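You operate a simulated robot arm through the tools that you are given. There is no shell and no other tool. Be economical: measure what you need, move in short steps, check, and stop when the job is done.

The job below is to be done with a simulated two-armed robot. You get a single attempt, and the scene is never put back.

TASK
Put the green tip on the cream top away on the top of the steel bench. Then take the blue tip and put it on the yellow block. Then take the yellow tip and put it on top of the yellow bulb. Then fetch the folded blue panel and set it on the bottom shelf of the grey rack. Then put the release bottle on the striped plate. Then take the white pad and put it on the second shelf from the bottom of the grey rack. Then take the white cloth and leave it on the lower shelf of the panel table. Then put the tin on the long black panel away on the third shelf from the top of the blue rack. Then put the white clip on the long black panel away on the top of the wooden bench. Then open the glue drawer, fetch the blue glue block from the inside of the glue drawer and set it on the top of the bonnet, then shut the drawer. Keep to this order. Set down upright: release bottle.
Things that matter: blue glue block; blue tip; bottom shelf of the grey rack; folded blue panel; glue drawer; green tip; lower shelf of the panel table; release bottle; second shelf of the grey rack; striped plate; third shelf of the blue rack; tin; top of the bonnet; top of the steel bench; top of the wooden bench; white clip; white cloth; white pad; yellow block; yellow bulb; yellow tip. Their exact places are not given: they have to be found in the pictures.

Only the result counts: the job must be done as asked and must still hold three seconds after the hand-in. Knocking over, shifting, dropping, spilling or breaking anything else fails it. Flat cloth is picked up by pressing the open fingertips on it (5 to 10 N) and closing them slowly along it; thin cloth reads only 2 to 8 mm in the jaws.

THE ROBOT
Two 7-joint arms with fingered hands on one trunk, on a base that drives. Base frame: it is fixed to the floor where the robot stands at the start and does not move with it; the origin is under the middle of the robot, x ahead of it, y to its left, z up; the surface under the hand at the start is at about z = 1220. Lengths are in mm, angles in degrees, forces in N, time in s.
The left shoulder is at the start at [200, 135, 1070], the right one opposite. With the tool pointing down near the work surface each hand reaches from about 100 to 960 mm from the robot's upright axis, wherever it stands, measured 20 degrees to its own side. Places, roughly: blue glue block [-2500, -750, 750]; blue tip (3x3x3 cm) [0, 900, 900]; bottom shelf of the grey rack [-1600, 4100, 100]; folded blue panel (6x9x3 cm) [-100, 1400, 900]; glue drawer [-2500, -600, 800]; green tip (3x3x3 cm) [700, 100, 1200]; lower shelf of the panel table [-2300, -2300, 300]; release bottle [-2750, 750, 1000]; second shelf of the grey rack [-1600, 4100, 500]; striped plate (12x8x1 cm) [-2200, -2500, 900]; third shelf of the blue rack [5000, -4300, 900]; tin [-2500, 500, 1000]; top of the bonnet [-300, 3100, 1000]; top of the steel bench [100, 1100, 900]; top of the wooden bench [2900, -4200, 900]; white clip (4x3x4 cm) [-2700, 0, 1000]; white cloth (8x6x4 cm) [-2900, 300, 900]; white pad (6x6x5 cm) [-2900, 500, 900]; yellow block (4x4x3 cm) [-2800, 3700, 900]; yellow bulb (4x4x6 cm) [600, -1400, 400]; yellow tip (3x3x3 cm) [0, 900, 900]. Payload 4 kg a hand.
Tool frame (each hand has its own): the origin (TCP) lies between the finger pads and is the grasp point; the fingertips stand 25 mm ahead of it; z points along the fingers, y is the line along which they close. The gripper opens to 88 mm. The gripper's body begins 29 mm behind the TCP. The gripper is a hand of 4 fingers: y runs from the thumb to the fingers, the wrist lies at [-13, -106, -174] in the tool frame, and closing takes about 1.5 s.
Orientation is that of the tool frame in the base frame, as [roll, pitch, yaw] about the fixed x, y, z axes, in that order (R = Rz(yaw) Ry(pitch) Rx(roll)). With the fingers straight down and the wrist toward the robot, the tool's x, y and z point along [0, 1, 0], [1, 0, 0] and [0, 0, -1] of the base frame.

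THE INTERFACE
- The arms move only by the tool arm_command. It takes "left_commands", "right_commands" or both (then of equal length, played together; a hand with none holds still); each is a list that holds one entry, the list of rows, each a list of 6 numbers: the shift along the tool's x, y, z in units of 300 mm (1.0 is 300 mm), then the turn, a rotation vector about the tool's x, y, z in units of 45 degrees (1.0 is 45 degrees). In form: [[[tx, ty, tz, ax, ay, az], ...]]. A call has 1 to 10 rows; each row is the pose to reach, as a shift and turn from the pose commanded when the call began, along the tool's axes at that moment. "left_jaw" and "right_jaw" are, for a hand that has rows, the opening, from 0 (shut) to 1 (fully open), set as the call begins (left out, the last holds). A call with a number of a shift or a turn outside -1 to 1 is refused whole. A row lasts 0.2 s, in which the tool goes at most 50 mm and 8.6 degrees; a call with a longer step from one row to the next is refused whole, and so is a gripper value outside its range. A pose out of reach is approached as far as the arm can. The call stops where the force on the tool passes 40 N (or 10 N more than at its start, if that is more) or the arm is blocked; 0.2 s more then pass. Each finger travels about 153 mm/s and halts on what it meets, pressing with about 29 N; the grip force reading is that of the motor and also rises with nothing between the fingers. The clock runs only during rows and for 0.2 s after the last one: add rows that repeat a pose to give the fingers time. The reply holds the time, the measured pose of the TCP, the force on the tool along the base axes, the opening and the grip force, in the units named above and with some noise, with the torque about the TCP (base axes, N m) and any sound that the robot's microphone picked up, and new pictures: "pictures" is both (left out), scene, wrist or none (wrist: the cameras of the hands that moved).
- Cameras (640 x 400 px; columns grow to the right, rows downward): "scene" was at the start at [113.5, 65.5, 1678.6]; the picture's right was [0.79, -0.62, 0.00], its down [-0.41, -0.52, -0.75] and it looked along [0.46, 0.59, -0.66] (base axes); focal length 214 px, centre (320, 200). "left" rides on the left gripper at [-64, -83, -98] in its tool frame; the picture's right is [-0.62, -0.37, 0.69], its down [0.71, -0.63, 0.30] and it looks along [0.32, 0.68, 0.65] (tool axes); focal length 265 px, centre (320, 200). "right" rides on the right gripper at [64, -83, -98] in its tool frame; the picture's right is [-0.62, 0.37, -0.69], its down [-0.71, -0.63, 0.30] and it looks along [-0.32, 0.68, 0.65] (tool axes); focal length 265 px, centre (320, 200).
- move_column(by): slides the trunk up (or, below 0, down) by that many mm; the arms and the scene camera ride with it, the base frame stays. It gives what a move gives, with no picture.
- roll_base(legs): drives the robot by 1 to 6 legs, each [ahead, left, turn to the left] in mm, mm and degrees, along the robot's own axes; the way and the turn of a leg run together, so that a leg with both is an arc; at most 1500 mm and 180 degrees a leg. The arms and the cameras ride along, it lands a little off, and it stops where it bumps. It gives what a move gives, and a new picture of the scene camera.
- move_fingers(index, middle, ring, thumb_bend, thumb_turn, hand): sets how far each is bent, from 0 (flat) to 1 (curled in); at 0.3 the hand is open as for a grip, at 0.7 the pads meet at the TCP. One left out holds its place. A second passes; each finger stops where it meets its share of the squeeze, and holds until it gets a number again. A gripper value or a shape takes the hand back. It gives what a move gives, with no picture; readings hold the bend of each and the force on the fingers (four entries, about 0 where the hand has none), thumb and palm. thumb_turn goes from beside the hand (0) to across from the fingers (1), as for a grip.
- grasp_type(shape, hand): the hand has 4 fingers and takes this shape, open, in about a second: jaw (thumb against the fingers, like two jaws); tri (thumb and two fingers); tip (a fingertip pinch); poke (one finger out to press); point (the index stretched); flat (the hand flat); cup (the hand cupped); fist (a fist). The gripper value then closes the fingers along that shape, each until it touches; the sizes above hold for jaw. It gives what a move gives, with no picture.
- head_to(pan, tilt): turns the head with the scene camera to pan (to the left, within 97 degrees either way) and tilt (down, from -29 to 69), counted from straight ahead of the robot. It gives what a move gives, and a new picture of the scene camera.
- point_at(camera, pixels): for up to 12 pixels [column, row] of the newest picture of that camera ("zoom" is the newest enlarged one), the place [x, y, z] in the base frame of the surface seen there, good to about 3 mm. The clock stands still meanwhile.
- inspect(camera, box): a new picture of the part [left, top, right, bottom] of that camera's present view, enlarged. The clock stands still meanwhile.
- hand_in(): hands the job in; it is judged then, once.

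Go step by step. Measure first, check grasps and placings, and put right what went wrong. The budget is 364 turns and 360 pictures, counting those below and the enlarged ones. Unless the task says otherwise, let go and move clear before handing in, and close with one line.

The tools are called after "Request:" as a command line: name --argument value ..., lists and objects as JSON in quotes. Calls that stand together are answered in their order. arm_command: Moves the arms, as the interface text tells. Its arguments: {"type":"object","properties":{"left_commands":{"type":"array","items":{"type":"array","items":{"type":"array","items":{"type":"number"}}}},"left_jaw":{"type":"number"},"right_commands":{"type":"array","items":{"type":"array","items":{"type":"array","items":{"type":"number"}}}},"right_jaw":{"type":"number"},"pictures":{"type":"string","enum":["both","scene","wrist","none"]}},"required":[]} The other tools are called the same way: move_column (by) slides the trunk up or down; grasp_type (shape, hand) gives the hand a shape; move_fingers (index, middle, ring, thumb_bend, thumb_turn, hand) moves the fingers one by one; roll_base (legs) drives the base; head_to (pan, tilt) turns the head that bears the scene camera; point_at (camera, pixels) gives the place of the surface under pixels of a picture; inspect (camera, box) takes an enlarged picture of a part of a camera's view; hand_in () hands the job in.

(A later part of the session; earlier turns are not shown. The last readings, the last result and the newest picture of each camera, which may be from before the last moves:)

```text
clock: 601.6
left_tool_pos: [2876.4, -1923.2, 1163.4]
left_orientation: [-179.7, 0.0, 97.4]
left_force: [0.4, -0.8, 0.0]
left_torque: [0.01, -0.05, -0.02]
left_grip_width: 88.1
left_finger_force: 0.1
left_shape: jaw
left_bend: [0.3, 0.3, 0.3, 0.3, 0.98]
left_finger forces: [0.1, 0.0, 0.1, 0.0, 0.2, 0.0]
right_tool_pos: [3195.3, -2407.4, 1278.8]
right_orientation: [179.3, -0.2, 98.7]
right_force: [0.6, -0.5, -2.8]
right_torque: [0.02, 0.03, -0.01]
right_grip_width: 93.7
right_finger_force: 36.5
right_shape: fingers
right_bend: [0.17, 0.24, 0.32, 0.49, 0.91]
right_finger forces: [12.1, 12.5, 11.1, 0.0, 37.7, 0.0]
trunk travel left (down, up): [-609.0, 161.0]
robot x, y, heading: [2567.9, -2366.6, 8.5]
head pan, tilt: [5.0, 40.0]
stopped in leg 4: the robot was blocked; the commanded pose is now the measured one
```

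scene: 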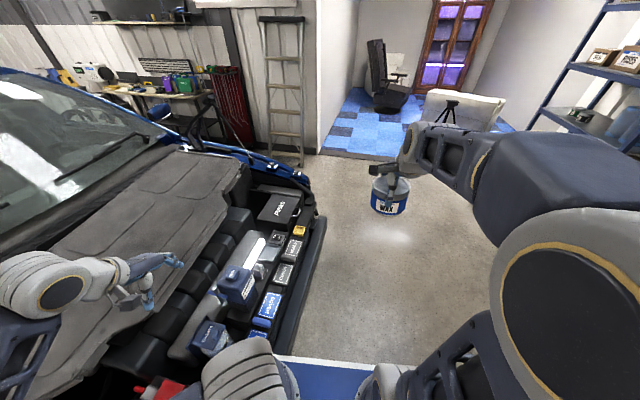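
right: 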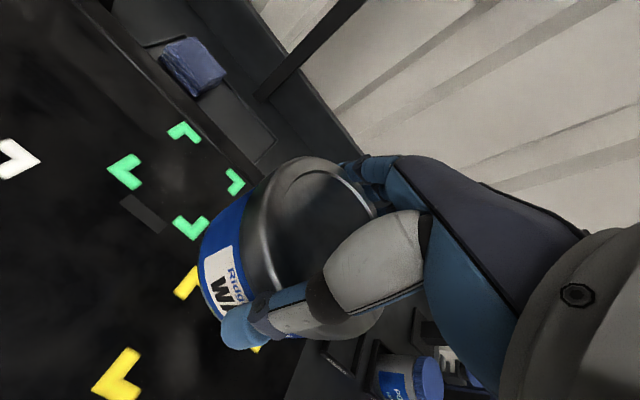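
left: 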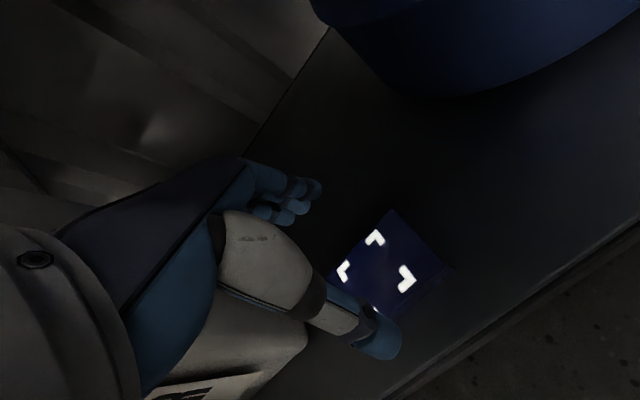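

The base met the car's front. I back off, straighten, shift right 600 and continue, checking the view.

Request:
roll_base --legs '[[-150, 0, 0], [0, 0, -8.5], [0, -620, 0], [1500, 0, 0], [450, 0, 0]]'

Request:
head_to --pan -75 --tilt 30

```text
clock: 616.0
left_tool_pos: [4753.4, -2635.4, 1162.1]
left_orientation: [-179.8, 0.0, 87.9]
left_force: [0.8, -0.2, 0.8]
left_torque: [-0.02, -0.03, 0.0]
left_grip_width: 87.9
left_finger_force: 0.1
left_shape: jaw
left_bend: [0.3, 0.3, 0.3, 0.3, 0.98]
left_finger forces: [0.0, 0.0, 0.0, 0.0, 0.0, 0.1]
right_tool_pos: [4986.2, -3163.2, 1278.8]
right_orientation: [179.2, -0.3, 89.2]
right_force: [0.8, -0.5, -3.0]
right_torque: [-0.03, 0.03, -0.03]
right_grip_width: 93.2
right_finger_force: 35.6
right_shape: fingers
right_bend: [0.17, 0.24, 0.32, 0.49, 0.91]
right_finger forces: [11.6, 12.5, 11.1, 0.0, 37.0, 0.1]
trunk travel left (down, up): [-609.0, 161.0]
robot x, y, heading: [4374.1, -3013.7, -0.9]
head pan, tilt: [5.0, 40.0]
```

scene: 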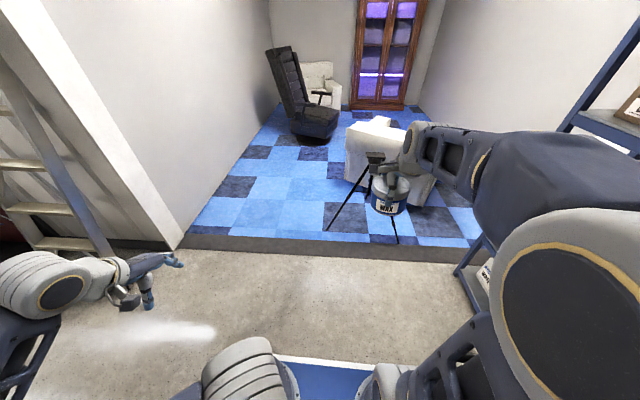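

```text
clock: 617.5
left_tool_pos: [4752.8, -2635.7, 1163.4]
left_orientation: [-179.7, 0.0, 87.8]
left_force: [0.4, 1.1, 0.1]
left_torque: [0.01, -0.03, 0.0]
left_grip_width: 88.0
left_finger_force: 0.1
left_shape: jaw
left_bend: [0.3, 0.3, 0.3, 0.3, 0.98]
left_finger forces: [0.0, 0.0, 0.0, 0.0, 0.1, 0.0]
right_tool_pos: [4986.3, -3162.4, 1279.0]
right_orientation: [179.2, -0.3, 89.1]
right_force: [-1.0, -0.2, -3.4]
right_torque: [0.01, -0.01, -0.03]
right_grip_width: 93.5
right_finger_force: 36.4
right_shape: fingers
right_bend: [0.17, 0.24, 0.32, 0.49, 0.91]
right_finger forces: [11.7, 12.5, 11.1, 0.0, 37.0, 0.0]
trunk travel left (down, up): [-609.0, 161.0]
robot x, y, heading: [4378.3, -3014.2, -0.9]
head pan, tilt: [-75.0, 30.0]
```

scene: 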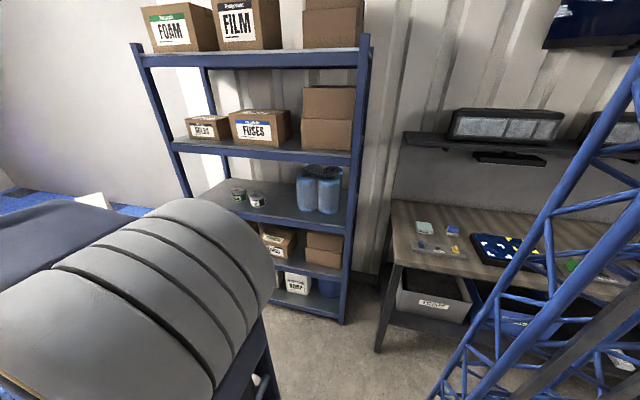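

Third shelf from the top (row ~205) holds two small cans and blue rolls; free space at (285,210). Measure shelf.

Request:
point_at --camera "scene" --pixels '[[285, 215], [285, 200], [256, 200], [262, 205], [300, 210], [330, 225], [210, 200], [270, 224], [300, 160], [280, 150], [225, 200], [345, 235]]'

Request:
inspect --camera "scene" --box '[160, 130, 370, 260]'

```text
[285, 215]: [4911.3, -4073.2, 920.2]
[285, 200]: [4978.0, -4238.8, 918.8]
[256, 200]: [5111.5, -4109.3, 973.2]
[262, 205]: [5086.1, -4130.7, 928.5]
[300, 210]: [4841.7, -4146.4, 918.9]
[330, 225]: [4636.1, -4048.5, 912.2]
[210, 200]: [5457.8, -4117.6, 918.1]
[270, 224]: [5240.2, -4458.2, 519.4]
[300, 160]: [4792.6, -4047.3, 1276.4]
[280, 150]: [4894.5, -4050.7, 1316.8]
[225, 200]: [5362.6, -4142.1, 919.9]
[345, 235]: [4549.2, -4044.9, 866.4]
```

```text
3.05 times, centred on (265, 195) of scene
```

zoom: 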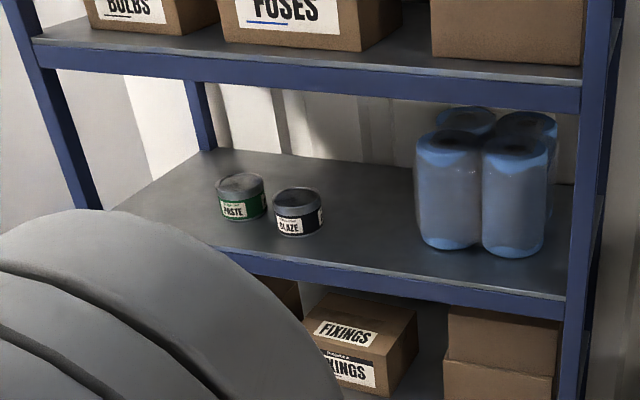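

Third shelf z=919, front y≈−4050, free x 4830..5060. I turn to face it and shift so the tin lines up with x≈4945.

Request:
roll_base --legs '[[0, 0, -89], [0, 715, 0], [130, 0, 0]]'

Request:
move_column --by -150

Request:
head_to --pan 0 --tilt 42

```text
clock: 626.0
left_tool_pos: [5471.9, -3506.5, 1162.0]
left_orientation: [-179.8, 0.1, -0.8]
left_force: [0.2, -0.2, 0.2]
left_torque: [0.01, 0.01, 0.02]
left_grip_width: 87.7
left_finger_force: 0.0
left_shape: jaw
left_bend: [0.3, 0.3, 0.3, 0.3, 0.98]
left_finger forces: [0.0, 0.1, 0.1, 0.1, 0.0, 0.0]
right_tool_pos: [4948.4, -3751.2, 1278.2]
right_orientation: [179.2, -0.2, 0.4]
right_force: [0.3, 1.0, -3.6]
right_torque: [0.03, -0.01, -0.01]
right_grip_width: 92.6
right_finger_force: 34.4
right_shape: fingers
right_bend: [0.17, 0.24, 0.33, 0.5, 0.91]
right_finger forces: [11.1, 12.4, 10.9, 0.0, 35.3, 0.0]
trunk travel left (down, up): [-609.0, 161.0]
robot x, y, heading: [5084.8, -3142.1, -90.2]
head pan, tilt: [-75.0, 30.0]
```

scene: 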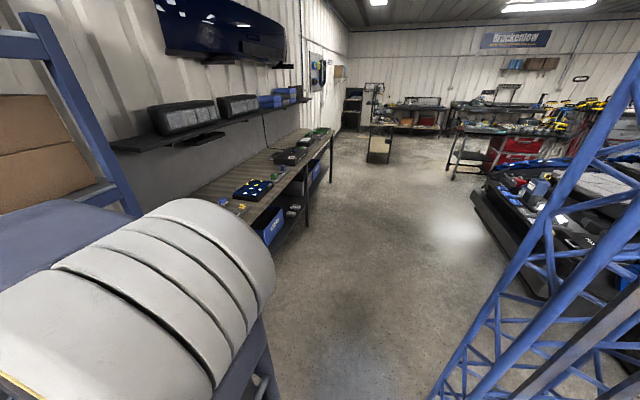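

```text
clock: 627.8
left_tool_pos: [5470.9, -3506.6, 1012.5]
left_orientation: [-179.8, 0.0, -0.9]
left_force: [0.4, 0.3, -0.1]
left_torque: [0.01, 0.0, -0.02]
left_grip_width: 87.8
left_finger_force: 0.1
left_shape: jaw
left_bend: [0.3, 0.3, 0.3, 0.3, 0.98]
left_finger forces: [0.0, 0.0, 0.1, 0.0, 0.0, 0.1]
right_tool_pos: [4949.0, -3751.2, 1129.3]
right_orientation: [179.4, -0.2, 0.4]
right_force: [0.3, -1.5, -3.9]
right_torque: [-0.03, 0.01, -0.01]
right_grip_width: 92.5
right_finger_force: 34.9
right_shape: fingers
right_bend: [0.17, 0.24, 0.33, 0.5, 0.91]
right_finger forces: [11.0, 12.4, 10.6, 0.0, 35.2, 0.1]
trunk travel left (down, up): [-459.0, 311.0]
robot x, y, heading: [5080.1, -3139.6, -89.4]
head pan, tilt: [-75.0, 30.0]
```

```text
clock: 629.2
left_tool_pos: [5470.9, -3505.5, 1012.1]
left_orientation: [-179.8, 0.1, -0.8]
left_force: [-0.1, -0.3, 0.2]
left_torque: [-0.03, 0.02, -0.04]
left_grip_width: 88.0
left_finger_force: 0.1
left_shape: jaw
left_bend: [0.3, 0.3, 0.3, 0.3, 0.98]
left_finger forces: [0.0, 0.1, 0.0, 0.0, 0.0, 0.1]
right_tool_pos: [4948.1, -3750.7, 1128.3]
right_orientation: [179.3, -0.3, 0.4]
right_force: [-0.1, 0.0, -2.8]
right_torque: [0.01, 0.0, 0.03]
right_grip_width: 92.5
right_finger_force: 34.6
right_shape: fingers
right_bend: [0.17, 0.24, 0.33, 0.5, 0.91]
right_finger forces: [10.9, 12.3, 10.8, 0.0, 35.2, 0.0]
trunk travel left (down, up): [-459.0, 311.0]
robot x, y, heading: [5082.4, -3137.6, -89.7]
head pan, tilt: [0.0, 42.0]
```

scene: 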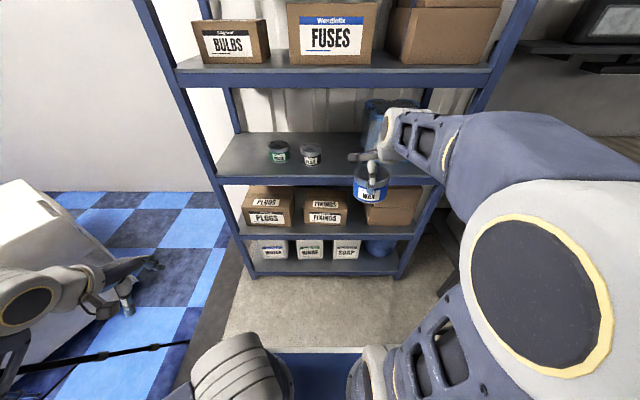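

I measure the tin's bottom edge and rolls for clearance.

Request:
point_at --camera "scene" --pixels '[[357, 195], [370, 200], [384, 197], [356, 170], [388, 170], [320, 160], [340, 165], [340, 178], [362, 150]]'

Request:
arm_command --right_commands '[[[0, 0, 0.12, 0, 0, 0], [0, 0, 0.25, 0, 0, 0], [0, 0, 0.37, 0, 0, 0], [0, 0, 0.37, 0, 0, 0]]]' --pictures "wrist"

```text
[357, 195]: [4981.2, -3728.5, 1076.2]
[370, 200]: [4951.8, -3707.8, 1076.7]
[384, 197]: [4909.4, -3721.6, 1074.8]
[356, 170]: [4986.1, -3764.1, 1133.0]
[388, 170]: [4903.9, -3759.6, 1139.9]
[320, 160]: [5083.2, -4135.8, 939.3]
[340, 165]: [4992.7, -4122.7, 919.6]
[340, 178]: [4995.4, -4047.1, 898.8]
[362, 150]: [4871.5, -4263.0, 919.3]
```

```text
clock: 630.2
left_tool_pos: [5471.1, -3506.6, 1012.7]
left_orientation: [-179.8, -0.1, -0.8]
left_force: [0.0, 0.0, -0.2]
left_torque: [0.0, -0.01, 0.04]
left_grip_width: 87.9
left_finger_force: 0.1
left_shape: jaw
left_bend: [0.3, 0.3, 0.3, 0.3, 0.98]
left_finger forces: [0.1, 0.0, 0.1, 0.1, 0.1, 0.0]
right_tool_pos: [4947.8, -3753.6, 1017.5]
right_orientation: [179.3, -0.3, 0.5]
right_force: [-0.8, -1.0, -3.4]
right_torque: [0.01, 0.0, 0.02]
right_grip_width: 92.5
right_finger_force: 34.2
right_shape: fingers
right_bend: [0.17, 0.24, 0.33, 0.5, 0.91]
right_finger forces: [10.9, 12.2, 10.7, 0.1, 35.0, 0.0]
trunk travel left (down, up): [-459.0, 311.0]
robot x, y, heading: [5082.1, -3137.1, -89.9]
head pan, tilt: [0.0, 42.0]
```

right: 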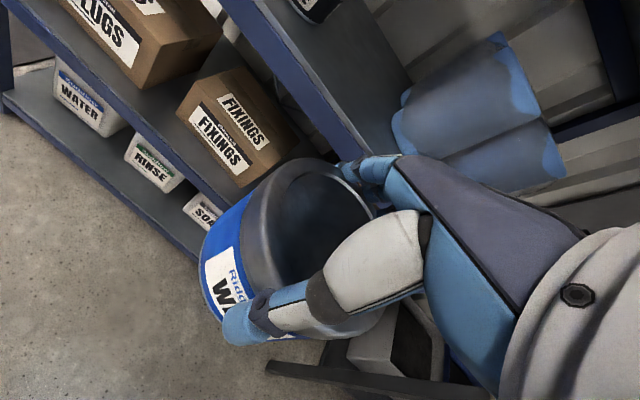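

Bottom is at ≈952, clear of the shelf (919). Drive ahead 375.

Request:
roll_base --legs '[[370, 0, 0]]'

Request:
arm_command --right_commands '[[[0, 0, 0.04, 0, 0, 0], [0, 0, 0.07, 0, 0, 0]]]' --pictures "wrist"

```text
clock: 632.6
left_tool_pos: [5473.5, -3880.2, 1012.7]
left_orientation: [-179.8, 0.0, -0.9]
left_force: [0.0, -0.1, 0.9]
left_torque: [-0.04, 0.0, -0.01]
left_grip_width: 88.0
left_finger_force: 0.1
left_shape: jaw
left_bend: [0.3, 0.3, 0.3, 0.3, 0.98]
left_finger forces: [0.1, 0.0, 0.0, 0.1, 0.1, 0.1]
right_tool_pos: [4948.4, -4126.6, 1019.1]
right_orientation: [179.3, -0.4, 0.2]
right_force: [0.4, -0.8, -3.4]
right_torque: [0.04, -0.03, -0.02]
right_grip_width: 92.4
right_finger_force: 34.2
right_shape: fingers
right_bend: [0.17, 0.24, 0.33, 0.5, 0.91]
right_finger forces: [10.9, 12.2, 10.7, 0.0, 35.0, 0.0]
trunk travel left (down, up): [-459.0, 311.0]
robot x, y, heading: [5084.0, -3515.5, -89.7]
head pan, tilt: [0.0, 42.0]
```

scene: 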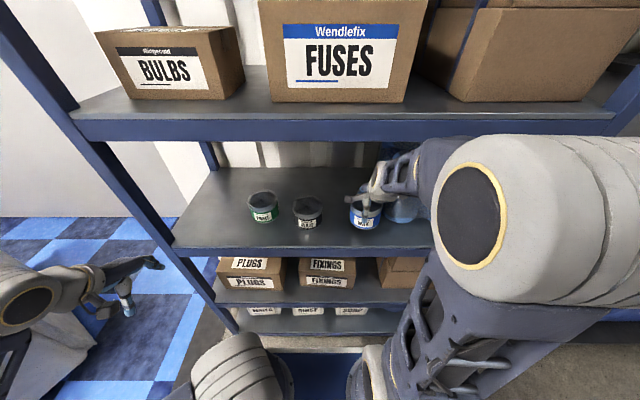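

```text
clock: 633.2
left_tool_pos: [5472.1, -3880.3, 1013.0]
left_orientation: [-179.9, 0.1, -0.9]
left_force: [0.0, -0.9, 1.0]
left_torque: [0.03, -0.01, 0.02]
left_grip_width: 87.7
left_finger_force: 0.1
left_shape: jaw
left_bend: [0.3, 0.3, 0.3, 0.3, 0.98]
left_finger forces: [0.0, 0.0, 0.1, 0.0, 0.2, 0.0]
right_tool_pos: [4948.4, -4127.0, 998.0]
right_orientation: [179.2, -0.4, 0.3]
right_force: [0.3, 0.3, -3.2]
right_torque: [0.01, -0.01, 0.02]
right_grip_width: 92.4
right_finger_force: 34.4
right_shape: fingers
right_bend: [0.17, 0.24, 0.33, 0.5, 0.91]
right_finger forces: [10.8, 12.3, 10.7, 0.0, 34.9, 0.1]
trunk travel left (down, up): [-459.0, 311.0]
robot x, y, heading: [5085.2, -3513.3, -90.0]
head pan, tilt: [0.0, 42.0]
```

right: 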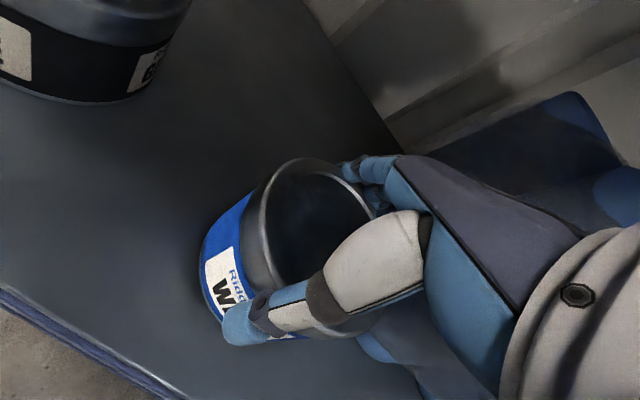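

Lower gently to contact.

Request:
arm_command --right_commands '[[[0, 0, 0.02, 0, 0, 0], [0, 0, 0.035, 0, 0, 0], [0, 0, 0.045, 0, 0, 0], [0, 0, 0.052, 0, 0, 0]]]' --pictures "none"

```text
clock: 634.2
left_tool_pos: [5473.5, -3878.8, 1013.6]
left_orientation: [-179.9, 0.0, -0.8]
left_force: [-0.3, 0.3, -0.2]
left_torque: [0.0, 0.0, 0.0]
left_grip_width: 87.7
left_finger_force: 0.2
left_shape: jaw
left_bend: [0.3, 0.3, 0.3, 0.3, 0.98]
left_finger forces: [0.0, 0.0, 0.0, 0.0, 0.0, 0.1]
right_tool_pos: [4948.1, -4128.2, 986.6]
right_orientation: [178.7, -0.2, 0.4]
right_force: [-2.5, 10.4, 39.3]
right_torque: [-1.25, 0.13, -0.1]
right_grip_width: 93.9
right_finger_force: 38.4
right_shape: fingers
right_bend: [0.16, 0.25, 0.32, 0.5, 0.91]
right_finger forces: [13.6, 10.6, 10.9, 0.1, 41.6, 0.0]
trunk travel left (down, up): [-459.0, 311.0]
robot x, y, heading: [5086.0, -3510.6, -89.9]
head pan, tilt: [0.0, 42.0]
```

Firm contact. Ease up 4 mm, then open wide.

Request:
arm_command --right_commands '[[[0, 0, -0.012, 0, 0, 0], [0, 0, -0.012, 0, 0, 0]]]' --pictures "none"

Request:
move_fingers --hand "right" --index 0.1 --middle 0.1 --ring 0.1 --thumb_bend 0.1

Request:
arm_command --right_commands '[[[0, 0, -0.05, 0, 0, 0], [0, 0, -0.13, 0, 0, 0], [0, 0, -0.25, 0, 0, 0], [0, 0, -0.33, 0, 0, 0]]]' --pictures "both"

```text
clock: 634.8
left_tool_pos: [5472.2, -3878.9, 1013.4]
left_orientation: [-179.9, 0.0, -0.9]
left_force: [0.1, 0.1, 0.1]
left_torque: [0.0, 0.02, 0.02]
left_grip_width: 88.2
left_finger_force: 0.1
left_shape: jaw
left_bend: [0.3, 0.3, 0.3, 0.3, 0.98]
left_finger forces: [0.0, 0.1, 0.0, 0.1, 0.0, 0.1]
right_tool_pos: [4947.6, -4127.9, 985.5]
right_orientation: [179.0, -0.4, 0.3]
right_force: [-1.1, 0.4, 25.2]
right_torque: [-1.31, 0.13, 0.0]
right_grip_width: 93.5
right_finger_force: 36.1
right_shape: fingers
right_bend: [0.16, 0.25, 0.32, 0.51, 0.91]
right_finger forces: [14.5, 11.5, 11.5, 0.0, 34.9, 0.0]
trunk travel left (down, up): [-459.0, 311.0]
robot x, y, heading: [5083.2, -3512.7, -89.8]
head pan, tilt: [0.0, 42.0]
```

```text
clock: 635.8
left_tool_pos: [5471.1, -3879.6, 1012.5]
left_orientation: [-179.8, 0.0, -0.9]
left_force: [0.6, -0.5, 0.3]
left_torque: [0.02, 0.04, -0.02]
left_grip_width: 88.0
left_finger_force: 0.0
left_shape: jaw
left_bend: [0.3, 0.3, 0.3, 0.3, 0.98]
left_finger forces: [0.0, 0.0, 0.0, 0.1, 0.0, 0.0]
right_tool_pos: [4947.3, -4128.0, 984.3]
right_orientation: [179.3, -0.3, 0.4]
right_force: [-0.2, -1.2, 0.2]
right_torque: [-0.02, -0.02, -0.01]
right_grip_width: 120.3
right_finger_force: 0.1
right_shape: fingers
right_bend: [0.1, 0.1, 0.1, 0.1, 0.96]
right_finger forces: [0.0, 0.0, 0.1, 0.1, 0.1, 0.0]
trunk travel left (down, up): [-459.0, 311.0]
robot x, y, heading: [5081.1, -3512.9, -89.8]
head pan, tilt: [0.0, 42.0]
```

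```text
clock: 636.8
left_tool_pos: [5472.6, -3880.3, 1011.7]
left_orientation: [-179.7, 0.0, -0.9]
left_force: [-0.5, -0.6, 0.6]
left_torque: [0.02, 0.0, -0.01]
left_grip_width: 87.9
left_finger_force: 0.0
left_shape: jaw
left_bend: [0.3, 0.3, 0.3, 0.3, 0.98]
left_finger forces: [0.1, 0.1, 0.0, 0.1, 0.0, 0.0]
right_tool_pos: [4949.6, -4125.8, 1084.5]
right_orientation: [179.4, -0.3, 0.3]
right_force: [-0.2, -0.5, -0.3]
right_torque: [-0.01, -0.01, 0.02]
right_grip_width: 120.1
right_finger_force: 0.1
right_shape: fingers
right_bend: [0.1, 0.1, 0.1, 0.1, 0.96]
right_finger forces: [0.1, 0.0, 0.0, 0.0, 0.0, 0.0]
trunk travel left (down, up): [-459.0, 311.0]
robot x, y, heading: [5083.3, -3509.3, -89.7]
head pan, tilt: [0.0, 42.0]
```

scene: 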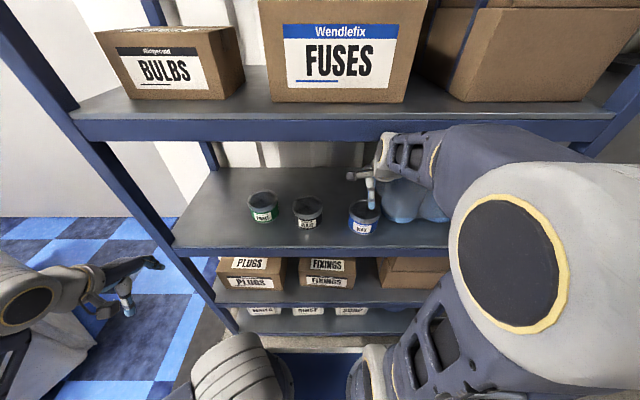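
right: 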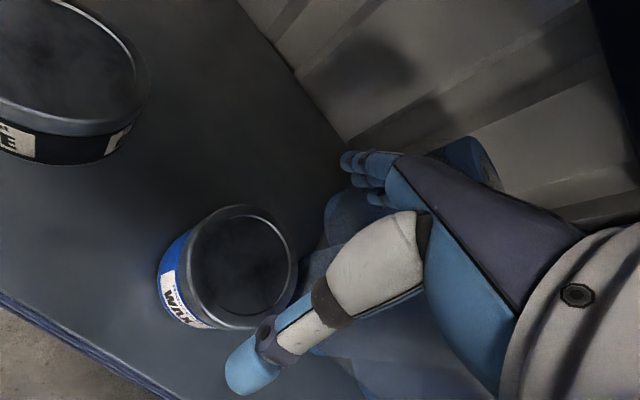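

Tin stands on the third shelf. I back out and drive back west toward the workbench for the white clip.

Request:
roll_base --legs '[[-390, 0, 0], [0, 0, -90], [1500, 0, 0], [1450, 0, 0], [0, -580, 0]]'

Request:
grasp_type --shape "jaw" --hand "right"

```text
clock: 659.9
left_tool_pos: [1747.9, -2985.4, 1012.6]
left_orientation: [-179.8, -0.1, -88.6]
left_force: [-0.5, 0.3, -0.3]
left_torque: [0.0, 0.01, 0.0]
left_grip_width: 87.8
left_finger_force: 0.0
left_shape: jaw
left_bend: [0.3, 0.3, 0.3, 0.3, 0.98]
left_finger forces: [0.1, 0.1, 0.0, 0.1, 0.0, 0.1]
right_tool_pos: [1480.7, -2472.8, 1084.8]
right_orientation: [179.4, -0.4, -87.4]
right_force: [0.3, 0.8, -0.8]
right_torque: [-0.04, 0.02, 0.01]
right_grip_width: 120.3
right_finger_force: 0.1
right_shape: fingers
right_bend: [0.1, 0.1, 0.1, 0.1, 0.96]
right_finger forces: [0.0, 0.1, 0.1, 0.1, 0.0, 0.0]
trunk travel left (down, up): [-459.0, 311.0]
robot x, y, heading: [2097.6, -2581.3, -177.5]
head pan, tilt: [0.0, 42.0]
```

scene: 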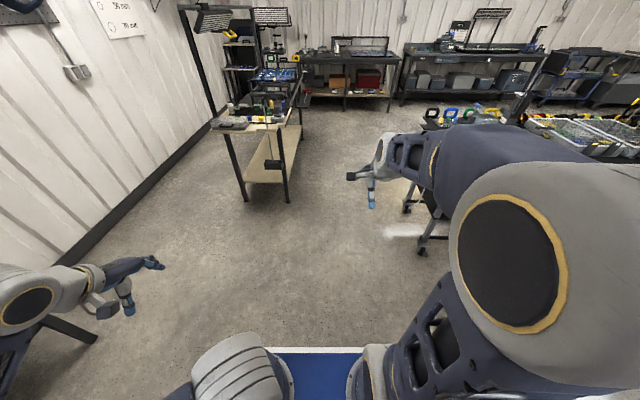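

```text
clock: 660.8
left_tool_pos: [1747.5, -2984.6, 1013.1]
left_orientation: [-179.8, 0.0, -88.6]
left_force: [0.7, 0.2, -0.3]
left_torque: [0.0, 0.02, -0.02]
left_grip_width: 88.1
left_finger_force: 0.0
left_shape: jaw
left_bend: [0.3, 0.3, 0.3, 0.3, 0.98]
left_finger forces: [0.0, 0.1, 0.0, 0.1, 0.0, 0.0]
right_tool_pos: [1480.7, -2471.9, 1083.0]
right_orientation: [179.3, -0.3, -87.5]
right_force: [0.4, -0.6, 0.2]
right_torque: [0.02, 0.02, 0.01]
right_grip_width: 88.1
right_finger_force: 0.0
right_shape: jaw
right_bend: [0.3, 0.3, 0.3, 0.3, 0.97]
right_finger forces: [0.1, 0.0, 0.0, 0.0, 0.0, 0.0]
trunk travel left (down, up): [-459.0, 311.0]
robot x, y, heading: [2099.8, -2580.9, -177.5]
head pan, tilt: [0.0, 42.0]
```

I raise 120, straighten, and go through the corridor to the workbench side.

Request:
move_column --by 120

Request:
roll_base --legs '[[0, 0, -2.5], [0, -175, 0], [1500, 0, 0], [1500, 0, 0], [620, 0, 0], [0, -1450, 0]]'

Request:
roll_base --legs '[[0, -800, 0], [450, 0, 0]]'

```text
clock: 662.3
left_tool_pos: [1748.4, -2985.8, 1133.6]
left_orientation: [-179.7, 0.0, -88.6]
left_force: [0.7, 0.3, 0.0]
left_torque: [-0.02, -0.01, -0.01]
left_grip_width: 87.9
left_finger_force: 0.1
left_shape: jaw
left_bend: [0.3, 0.3, 0.3, 0.3, 0.98]
left_finger forces: [0.0, 0.0, 0.1, 0.0, 0.0, 0.1]
right_tool_pos: [1480.4, -2473.1, 1203.6]
right_orientation: [179.3, -0.3, -87.3]
right_force: [-0.1, -0.6, -1.4]
right_torque: [0.02, 0.0, 0.01]
right_grip_width: 87.9
right_finger_force: 0.0
right_shape: jaw
right_bend: [0.3, 0.3, 0.3, 0.3, 0.97]
right_finger forces: [0.0, 0.0, 0.0, 0.1, 0.0, 0.1]
trunk travel left (down, up): [-579.0, 191.0]
robot x, y, heading: [2099.9, -2582.7, -177.5]
head pan, tilt: [0.0, 42.0]
```

```text
clock: 688.0
left_tool_pos: [-1888.3, -1280.8, 1132.9]
left_orientation: [-179.9, 0.0, -92.2]
left_force: [0.4, 0.1, 0.6]
left_torque: [-0.03, 0.0, -0.02]
left_grip_width: 88.1
left_finger_force: 0.1
left_shape: jaw
left_bend: [0.3, 0.3, 0.3, 0.3, 0.98]
left_finger forces: [0.1, 0.1, 0.0, 0.0, 0.0, 0.1]
right_tool_pos: [-2124.4, -751.8, 1204.8]
right_orientation: [179.4, -0.3, -91.0]
right_force: [0.5, 0.2, 0.1]
right_torque: [0.01, 0.0, 0.02]
right_grip_width: 88.1
right_finger_force: 0.1
right_shape: jaw
right_bend: [0.3, 0.3, 0.3, 0.3, 0.97]
right_finger forces: [0.0, 0.0, 0.0, 0.0, 0.0, 0.1]
trunk travel left (down, up): [-579.0, 191.0]
robot x, y, heading: [-1512.7, -903.8, 178.9]
head pan, tilt: [0.0, 42.0]
```

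scene: 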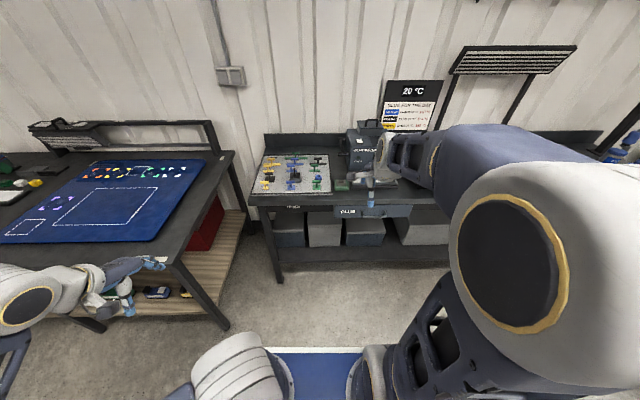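

```text
clock: 694.6
left_tool_pos: [-2319.1, -474.5, 1132.9]
left_orientation: [-179.9, 0.0, -92.0]
left_force: [1.1, 0.1, 0.4]
left_torque: [-0.02, 0.02, 0.0]
left_grip_width: 87.8
left_finger_force: 0.1
left_shape: jaw
left_bend: [0.3, 0.3, 0.3, 0.3, 0.98]
left_finger forces: [0.0, 0.0, 0.1, 0.0, 0.1, 0.0]
right_tool_pos: [-2557.4, 53.8, 1205.4]
right_orientation: [179.3, -0.4, -90.7]
right_force: [-0.5, -0.2, 0.1]
right_torque: [-0.01, 0.02, 0.01]
right_grip_width: 87.9
right_finger_force: 0.0
right_shape: jaw
right_bend: [0.3, 0.3, 0.3, 0.3, 0.97]
right_finger forces: [0.1, 0.0, 0.0, 0.1, 0.1, 0.1]
trunk travel left (down, up): [-579.0, 191.0]
robot x, y, heading: [-1946.6, -91.4, 179.0]
head pan, tilt: [0.0, 42.0]
```

scene: 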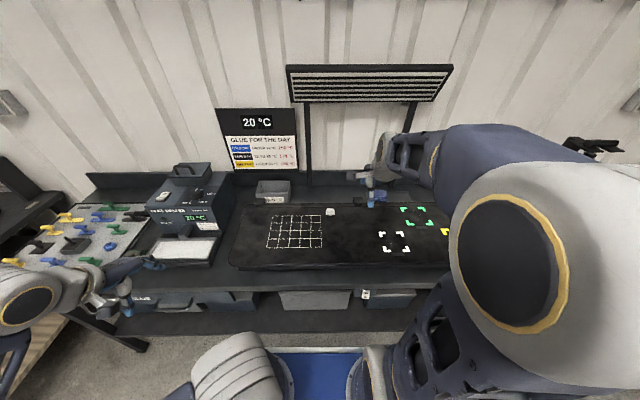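

The clip is at (331,211). Measure it and move the hand above.

Request:
point_at --camera "scene" --pixels '[[331, 211], [331, 208], [327, 213], [335, 214], [331, 220], [310, 205]]'

Request:
move_column --by -120

Request:
arm_command --right_commands '[[[0.1, 0.1, 0, 0, 0, 0], [0.2, 0.2, 0, 0, 0, 0], [0.28, 0.32, 0, 0, 0, 0], [0.3, 0.44, 0, 0, 0, 0], [0.3, 0.5, 0, 0, 0, 0]]]' --right_jaw 0.8 --pictures "wrist"

```text
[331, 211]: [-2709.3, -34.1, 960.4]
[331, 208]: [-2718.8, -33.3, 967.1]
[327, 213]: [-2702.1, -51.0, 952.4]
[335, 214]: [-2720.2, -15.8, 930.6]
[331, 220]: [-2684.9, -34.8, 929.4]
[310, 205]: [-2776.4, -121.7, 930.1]
```

```text
clock: 696.1
left_tool_pos: [-2320.8, -474.6, 1012.5]
left_orientation: [-179.7, 0.0, -92.0]
left_force: [0.0, -1.0, 0.3]
left_torque: [0.01, 0.02, 0.0]
left_grip_width: 87.9
left_finger_force: 0.0
left_shape: jaw
left_bend: [0.3, 0.3, 0.3, 0.3, 0.98]
left_finger forces: [0.0, 0.0, 0.0, 0.0, 0.0, 0.0]
right_tool_pos: [-2556.1, 52.5, 1085.5]
right_orientation: [179.3, -0.3, -90.7]
right_force: [1.0, -0.1, -0.7]
right_torque: [0.0, 0.0, 0.0]
right_grip_width: 87.9
right_finger_force: 0.1
right_shape: jaw
right_bend: [0.3, 0.3, 0.3, 0.3, 0.97]
right_finger forces: [0.0, 0.1, 0.0, 0.1, 0.0, 0.1]
trunk travel left (down, up): [-459.0, 311.0]
robot x, y, heading: [-1947.4, -87.6, 178.9]
head pan, tilt: [0.0, 42.0]
```

```text
clock: 697.3
left_tool_pos: [-2318.4, -473.0, 1011.8]
left_orientation: [-179.9, 0.1, -91.9]
left_force: [0.8, 0.2, -0.5]
left_torque: [-0.01, -0.02, 0.01]
left_grip_width: 87.9
left_finger_force: 0.2
left_shape: jaw
left_bend: [0.3, 0.3, 0.3, 0.3, 0.98]
left_finger forces: [0.0, 0.0, 0.1, 0.0, 0.0, 0.0]
right_tool_pos: [-2707.6, -33.5, 1085.9]
right_orientation: [179.3, -0.3, -90.8]
right_force: [-0.3, 0.1, 0.5]
right_torque: [-0.02, 0.0, 0.03]
right_grip_width: 70.4
right_finger_force: 0.1
right_shape: jaw
right_bend: [0.27, 0.34, 0.31, 0.49, 0.99]
right_finger forces: [0.0, 0.0, 0.0, 0.1, 0.0, 0.1]
trunk travel left (down, up): [-459.0, 311.0]
robot x, y, heading: [-1943.4, -94.7, 179.2]
head pan, tilt: [0.0, 42.0]
```

right: 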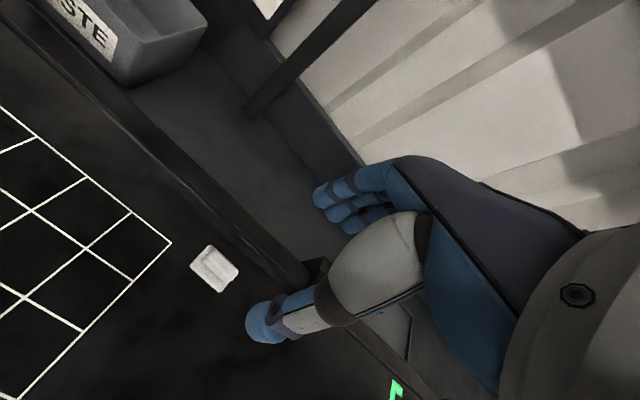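

Request:
inspect --camera "right" --box '[170, 230, 266, 305]'

Request:
point_at --camera "zoom" --pixels '[[290, 250], [290, 100], [450, 240], [360, 390], [150, 200], [330, 200], [260, 270], [230, 160], [400, 300]]'

```text
5.33 times, centred on (218, 268) of right
```

zoom: 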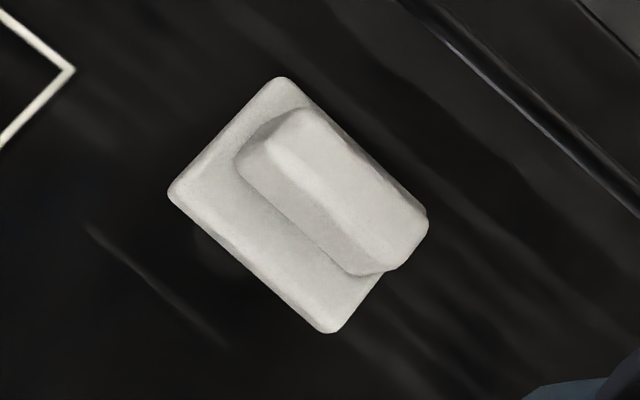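

```text
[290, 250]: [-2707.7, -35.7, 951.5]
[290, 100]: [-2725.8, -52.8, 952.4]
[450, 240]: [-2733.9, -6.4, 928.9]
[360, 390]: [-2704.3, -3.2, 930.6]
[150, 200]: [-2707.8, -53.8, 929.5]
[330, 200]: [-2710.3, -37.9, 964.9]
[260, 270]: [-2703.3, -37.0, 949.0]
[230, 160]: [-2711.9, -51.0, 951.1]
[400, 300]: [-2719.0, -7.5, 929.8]
```

Clip: base ≈28×38 mm centered (−2712,−36), z 930–967. Descend to TCP 959 and close along x.

Request:
arm_command --right_commands '[[[0.008, 0.015, 0.12, 0, 0, 0], [0.008, 0.015, 0.26, 0, 0, 0], [0.008, 0.015, 0.36, 0, 0, 0], [0.008, 0.015, 0.42, 0, 0, 0], [0.008, 0.015, 0.423, 0, 0, 0]]]' --right_jaw 0.7 --pictures "none"

Request:
arm_command --right_commands '[[[0, 0, 0, 0, 0, 0], [0, 0, 0, 0, 0, 0], [0, 0, 0, 0, 0, 0], [0, 0, 0, 0, 0, 0], [0, 0, 0, 0, 0, 0], [0, 0, 0, 0, 0, 0]]]' --right_jaw 0 --pictures "wrist"

```text
clock: 698.5
left_tool_pos: [-2320.8, -474.9, 1013.0]
left_orientation: [-179.8, 0.1, -91.9]
left_force: [-1.0, 0.1, 0.7]
left_torque: [-0.01, -0.02, 0.01]
left_grip_width: 88.2
left_finger_force: 0.1
left_shape: jaw
left_bend: [0.3, 0.3, 0.3, 0.3, 0.98]
left_finger forces: [0.0, 0.0, 0.1, 0.1, 0.0, 0.1]
right_tool_pos: [-2714.5, -37.7, 960.0]
right_orientation: [179.3, -0.3, -90.6]
right_force: [0.1, 0.8, 0.8]
right_torque: [-0.01, -0.01, -0.02]
right_grip_width: 62.0
right_finger_force: 0.0
right_shape: jaw
right_bend: [0.27, 0.37, 0.34, 0.58, 0.99]
right_finger forces: [0.1, 0.1, 0.0, 0.0, 0.1, 0.0]
trunk travel left (down, up): [-459.0, 311.0]
robot x, y, heading: [-1945.8, -92.3, 179.5]
head pan, tilt: [0.0, 42.0]
```

```text
clock: 699.9
left_tool_pos: [-2318.9, -474.6, 1014.3]
left_orientation: [-179.8, 0.1, -92.0]
left_force: [0.0, 0.2, 0.4]
left_torque: [0.01, -0.03, 0.02]
left_grip_width: 87.8
left_finger_force: 0.0
left_shape: jaw
left_bend: [0.3, 0.3, 0.3, 0.3, 0.98]
left_finger forces: [0.0, 0.0, 0.0, 0.0, 0.1, 0.0]
right_tool_pos: [-2715.0, -37.2, 960.9]
right_orientation: [179.3, -0.3, -90.7]
right_force: [-0.1, -0.3, -0.3]
right_torque: [0.03, 0.01, 0.0]
right_grip_width: 15.9
right_finger_force: 28.7
right_shape: jaw
right_bend: [0.73, 0.64, 0.7, 0.78, 1.0]
right_finger forces: [16.9, 6.8, 0.0, 0.0, 22.5, 0.1]
trunk travel left (down, up): [-459.0, 311.0]
robot x, y, heading: [-1948.6, -92.8, 179.0]
head pan, tilt: [0.0, 42.0]
```

right: 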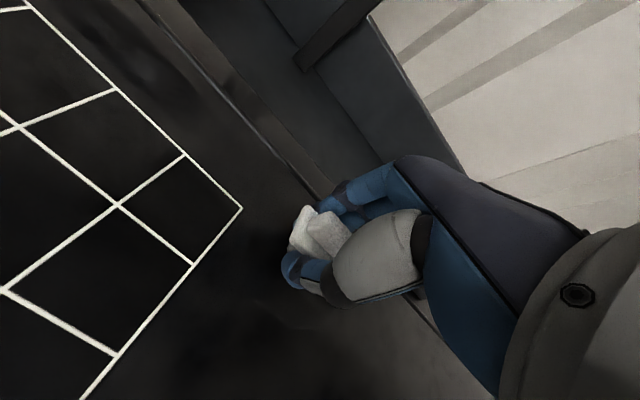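

Gripped. Lift and check.

Request:
arm_command --right_commands '[[[0, 0, -0.04, 0, 0, 0], [0, 0, -0.1, 0, 0, 0], [0, 0, -0.24, 0, 0, 0], [0, -0.05, -0.38, 0, 0, 0], [0, -0.15, -0.5, 0, 0, 0], [0, -0.27, -0.58, 0, 0, 0]]]' --pictures "wrist"

```text
clock: 701.3
left_tool_pos: [-2319.8, -473.1, 1012.2]
left_orientation: [-179.7, -0.1, -91.9]
left_force: [0.9, -0.4, -0.3]
left_torque: [-0.02, -0.03, 0.02]
left_grip_width: 88.1
left_finger_force: 0.0
left_shape: jaw
left_bend: [0.3, 0.3, 0.3, 0.3, 0.98]
left_finger forces: [0.0, 0.0, 0.0, 0.1, 0.0, 0.1]
right_tool_pos: [-2632.5, -37.5, 1132.9]
right_orientation: [179.3, -0.2, -90.7]
right_force: [-0.7, 0.5, -0.9]
right_torque: [-0.01, -0.05, -0.03]
right_grip_width: 15.7
right_finger_force: 29.2
right_shape: jaw
right_bend: [0.73, 0.65, 0.7, 0.78, 1.0]
right_finger forces: [16.8, 6.7, 0.1, 0.0, 22.6, 0.0]
trunk travel left (down, up): [-459.0, 311.0]
robot x, y, heading: [-1945.7, -93.3, 178.9]
head pan, tilt: [0.0, 42.0]
```

right: 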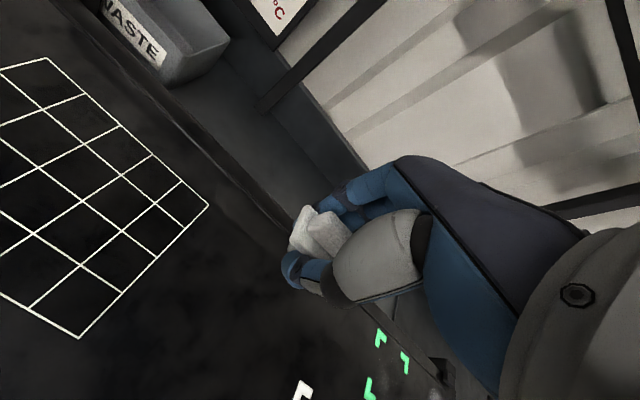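

Clip held. Drive toward the wooden bench, same route.

Request:
move_column --by 120

Request:
roll_base --legs '[[-430, 0, 0], [0, 0, 91], [1400, 0, 0], [920, 0, 0], [0, 0, 90], [1500, 0, 0]]'

```text
clock: 702.8
left_tool_pos: [-2318.9, -473.6, 1133.0]
left_orientation: [-179.7, 0.0, -92.0]
left_force: [0.0, 1.4, -0.6]
left_torque: [0.0, -0.02, -0.02]
left_grip_width: 88.1
left_finger_force: 0.0
left_shape: jaw
left_bend: [0.3, 0.3, 0.3, 0.3, 0.98]
left_finger forces: [0.1, 0.1, 0.1, 0.0, 0.0, 0.0]
right_tool_pos: [-2631.9, -37.9, 1252.8]
right_orientation: [179.4, -0.3, -90.6]
right_force: [0.4, -0.6, -0.9]
right_torque: [0.02, -0.01, -0.01]
right_grip_width: 15.9
right_finger_force: 29.1
right_shape: jaw
right_bend: [0.73, 0.65, 0.7, 0.78, 1.0]
right_finger forces: [16.8, 6.7, 0.0, 0.1, 22.8, 0.0]
trunk travel left (down, up): [-579.0, 191.0]
robot x, y, heading: [-1942.4, -88.8, 179.0]
head pan, tilt: [0.0, 42.0]
```

```text
clock: 731.1
left_tool_pos: [374.3, -1972.5, 1132.8]
left_orientation: [-179.8, 0.0, 90.5]
left_force: [-0.3, 0.1, -0.4]
left_torque: [-0.02, 0.02, 0.01]
left_grip_width: 87.9
left_finger_force: 0.1
left_shape: jaw
left_bend: [0.3, 0.3, 0.3, 0.3, 0.98]
left_finger forces: [0.0, 0.0, 0.0, 0.0, 0.0, 0.1]
right_tool_pos: [703.2, -2393.5, 1251.1]
right_orientation: [179.4, -0.3, 91.7]
right_force: [-0.7, 0.8, 0.4]
right_torque: [-0.01, 0.03, 0.0]
right_grip_width: 15.6
right_finger_force: 29.4
right_shape: jaw
right_bend: [0.73, 0.65, 0.7, 0.79, 1.0]
right_finger forces: [16.7, 6.9, 0.0, 0.1, 21.6, 0.0]
trunk travel left (down, up): [-579.0, 191.0]
robot x, y, heading: [14.9, -2368.8, 1.7]
head pan, tilt: [0.0, 42.0]
```

scene: 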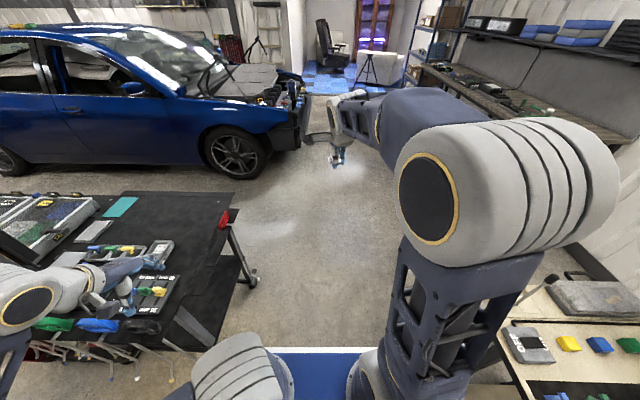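

Continue: ahead 800, shift right 330, ahead 1750, then turn right to face the bench.

Request:
roll_base --legs '[[0, 0, -1.7], [800, 0, 0], [0, -330, 0], [1500, 0, 0], [300, 0, 0], [0, 0, -90]]'

```text
clock: 750.2
left_tool_pos: [3005.9, -3068.4, 1132.9]
left_orientation: [-179.7, 0.1, -1.6]
left_force: [-0.1, -0.3, -0.3]
left_torque: [0.0, 0.0, -0.01]
left_grip_width: 88.1
left_finger_force: 0.0
left_shape: jaw
left_bend: [0.3, 0.3, 0.3, 0.3, 0.98]
left_finger forces: [0.1, 0.0, 0.0, 0.0, 0.0, 0.0]
right_tool_pos: [2572.1, -3383.2, 1252.5]
right_orientation: [179.3, -0.2, -0.4]
right_force: [-0.1, 0.4, 0.1]
right_torque: [-0.01, 0.0, 0.01]
right_grip_width: 15.7
right_finger_force: 28.8
right_shape: jaw
right_bend: [0.73, 0.65, 0.7, 0.79, 1.0]
right_finger forces: [16.3, 7.0, 0.0, 0.0, 21.0, 0.0]
trunk travel left (down, up): [-579.0, 191.0]
robot x, y, heading: [2622.9, -2697.6, -90.5]
head pan, tilt: [0.0, 42.0]
```

scene: 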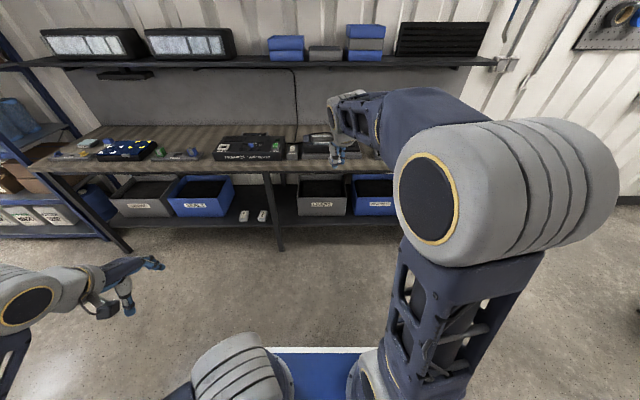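

The wooden bench ahead; zoom to find a free patch.

Request:
inspect --camera "scene" --box '[40, 110, 360, 190]'

Request:
point_at --camera "scene" --pixels '[[205, 140], [205, 150], [180, 162], [300, 163], [283, 138], [275, 165], [250, 165], [100, 135], [210, 158]]'

```text
2.00 times, centred on (200, 150) of scene
```

zoom: 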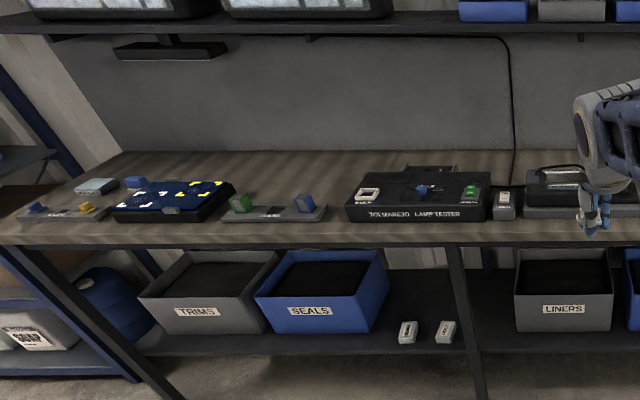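

```text
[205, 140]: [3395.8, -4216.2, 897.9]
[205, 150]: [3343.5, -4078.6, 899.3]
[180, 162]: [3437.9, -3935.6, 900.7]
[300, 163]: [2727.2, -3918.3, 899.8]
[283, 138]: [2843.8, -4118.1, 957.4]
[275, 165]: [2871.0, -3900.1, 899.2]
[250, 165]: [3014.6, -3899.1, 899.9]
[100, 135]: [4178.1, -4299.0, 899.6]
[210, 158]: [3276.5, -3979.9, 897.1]
```

Bench top z≈899; free patch behind the small tray near (3340,−4190). I check the overhead shelf, then drive over.

Request:
point_at --camera "scene" --pixels '[[200, 63], [130, 75], [300, 63]]'

Request:
move_column --by -170

Request:
roll_base --legs '[[0, 0, 0.5], [0, 790, 0], [740, 0, 0]]'

Request:
arm_command --right_commands '[[[0, 0, 0.01, 0, 0, 0]]]' --pictures "wrist"

```text
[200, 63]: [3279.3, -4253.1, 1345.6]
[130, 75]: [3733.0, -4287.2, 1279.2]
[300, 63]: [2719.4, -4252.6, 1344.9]
```

```text
clock: 752.1
left_tool_pos: [3005.8, -3068.2, 963.8]
left_orientation: [-179.8, 0.0, -1.6]
left_force: [-0.1, -0.2, 0.4]
left_torque: [0.04, 0.0, 0.03]
left_grip_width: 88.0
left_finger_force: 0.0
left_shape: jaw
left_bend: [0.3, 0.3, 0.3, 0.3, 0.98]
left_finger forces: [0.0, 0.0, 0.0, 0.0, 0.0, 0.0]
right_tool_pos: [2572.8, -3383.7, 1083.0]
right_orientation: [179.3, -0.3, -0.5]
right_force: [0.2, -1.3, -0.2]
right_torque: [-0.02, -0.02, -0.02]
right_grip_width: 15.2
right_finger_force: 29.2
right_shape: jaw
right_bend: [0.73, 0.65, 0.7, 0.79, 1.0]
right_finger forces: [16.3, 7.0, 0.1, 0.0, 21.0, 0.0]
trunk travel left (down, up): [-409.0, 361.0]
robot x, y, heading: [2622.3, -2693.0, -90.5]
head pan, tilt: [0.0, 42.0]
```

```text
clock: 760.2
left_tool_pos: [3797.7, -3795.0, 963.5]
left_orientation: [-179.8, 0.0, -0.7]
left_force: [-0.5, 0.7, 0.2]
left_torque: [0.0, 0.01, 0.02]
left_grip_width: 88.0
left_finger_force: 0.1
left_shape: jaw
left_bend: [0.3, 0.3, 0.3, 0.3, 0.98]
left_finger forces: [0.0, 0.0, 0.0, 0.1, 0.0, 0.1]
right_tool_pos: [3369.6, -4117.3, 1081.0]
right_orientation: [179.3, -0.2, 0.7]
right_force: [-0.1, -0.2, -0.4]
right_torque: [0.01, -0.01, 0.02]
right_grip_width: 15.4
right_finger_force: 28.2
right_shape: jaw
right_bend: [0.73, 0.65, 0.7, 0.79, 1.0]
right_finger forces: [16.4, 7.1, 0.1, 0.0, 21.0, 0.0]
trunk travel left (down, up): [-409.0, 361.0]
robot x, y, heading: [3409.9, -3427.0, -89.5]
head pan, tilt: [0.0, 42.0]
```

scene: 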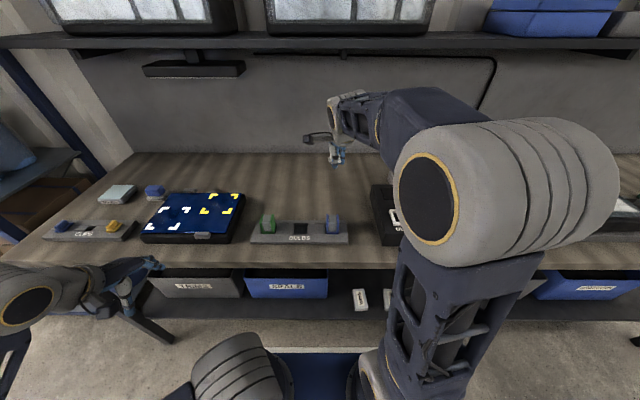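

```text
clock: 760.6
left_tool_pos: [3797.8, -3794.4, 962.4]
left_orientation: [-179.8, 0.0, -0.6]
left_force: [-0.9, -0.7, 0.2]
left_torque: [0.0, -0.01, 0.0]
left_grip_width: 88.1
left_finger_force: 0.0
left_shape: jaw
left_bend: [0.3, 0.3, 0.3, 0.3, 0.98]
left_finger forces: [0.0, 0.0, 0.0, 0.0, 0.1, 0.1]
right_tool_pos: [3368.8, -4116.4, 1079.7]
right_orientation: [179.3, -0.3, 0.6]
right_force: [-0.1, 0.2, 0.6]
right_torque: [0.02, -0.02, -0.03]
right_grip_width: 15.5
right_finger_force: 28.7
right_shape: jaw
right_bend: [0.73, 0.65, 0.7, 0.79, 1.0]
right_finger forces: [16.3, 7.0, 0.0, 0.1, 21.0, 0.1]
trunk travel left (down, up): [-409.0, 361.0]
robot x, y, heading: [3408.9, -3428.8, -89.6]
head pan, tilt: [0.0, 42.0]
```

right: 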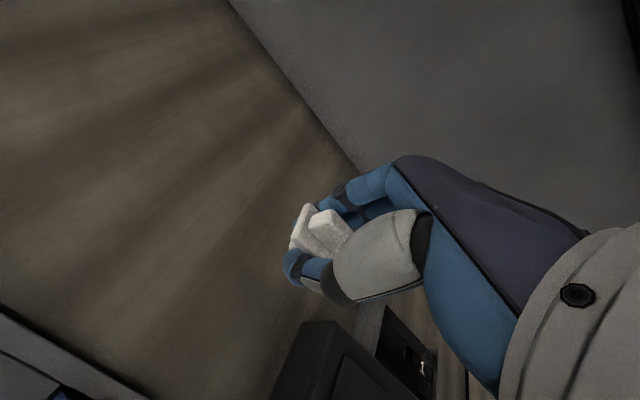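

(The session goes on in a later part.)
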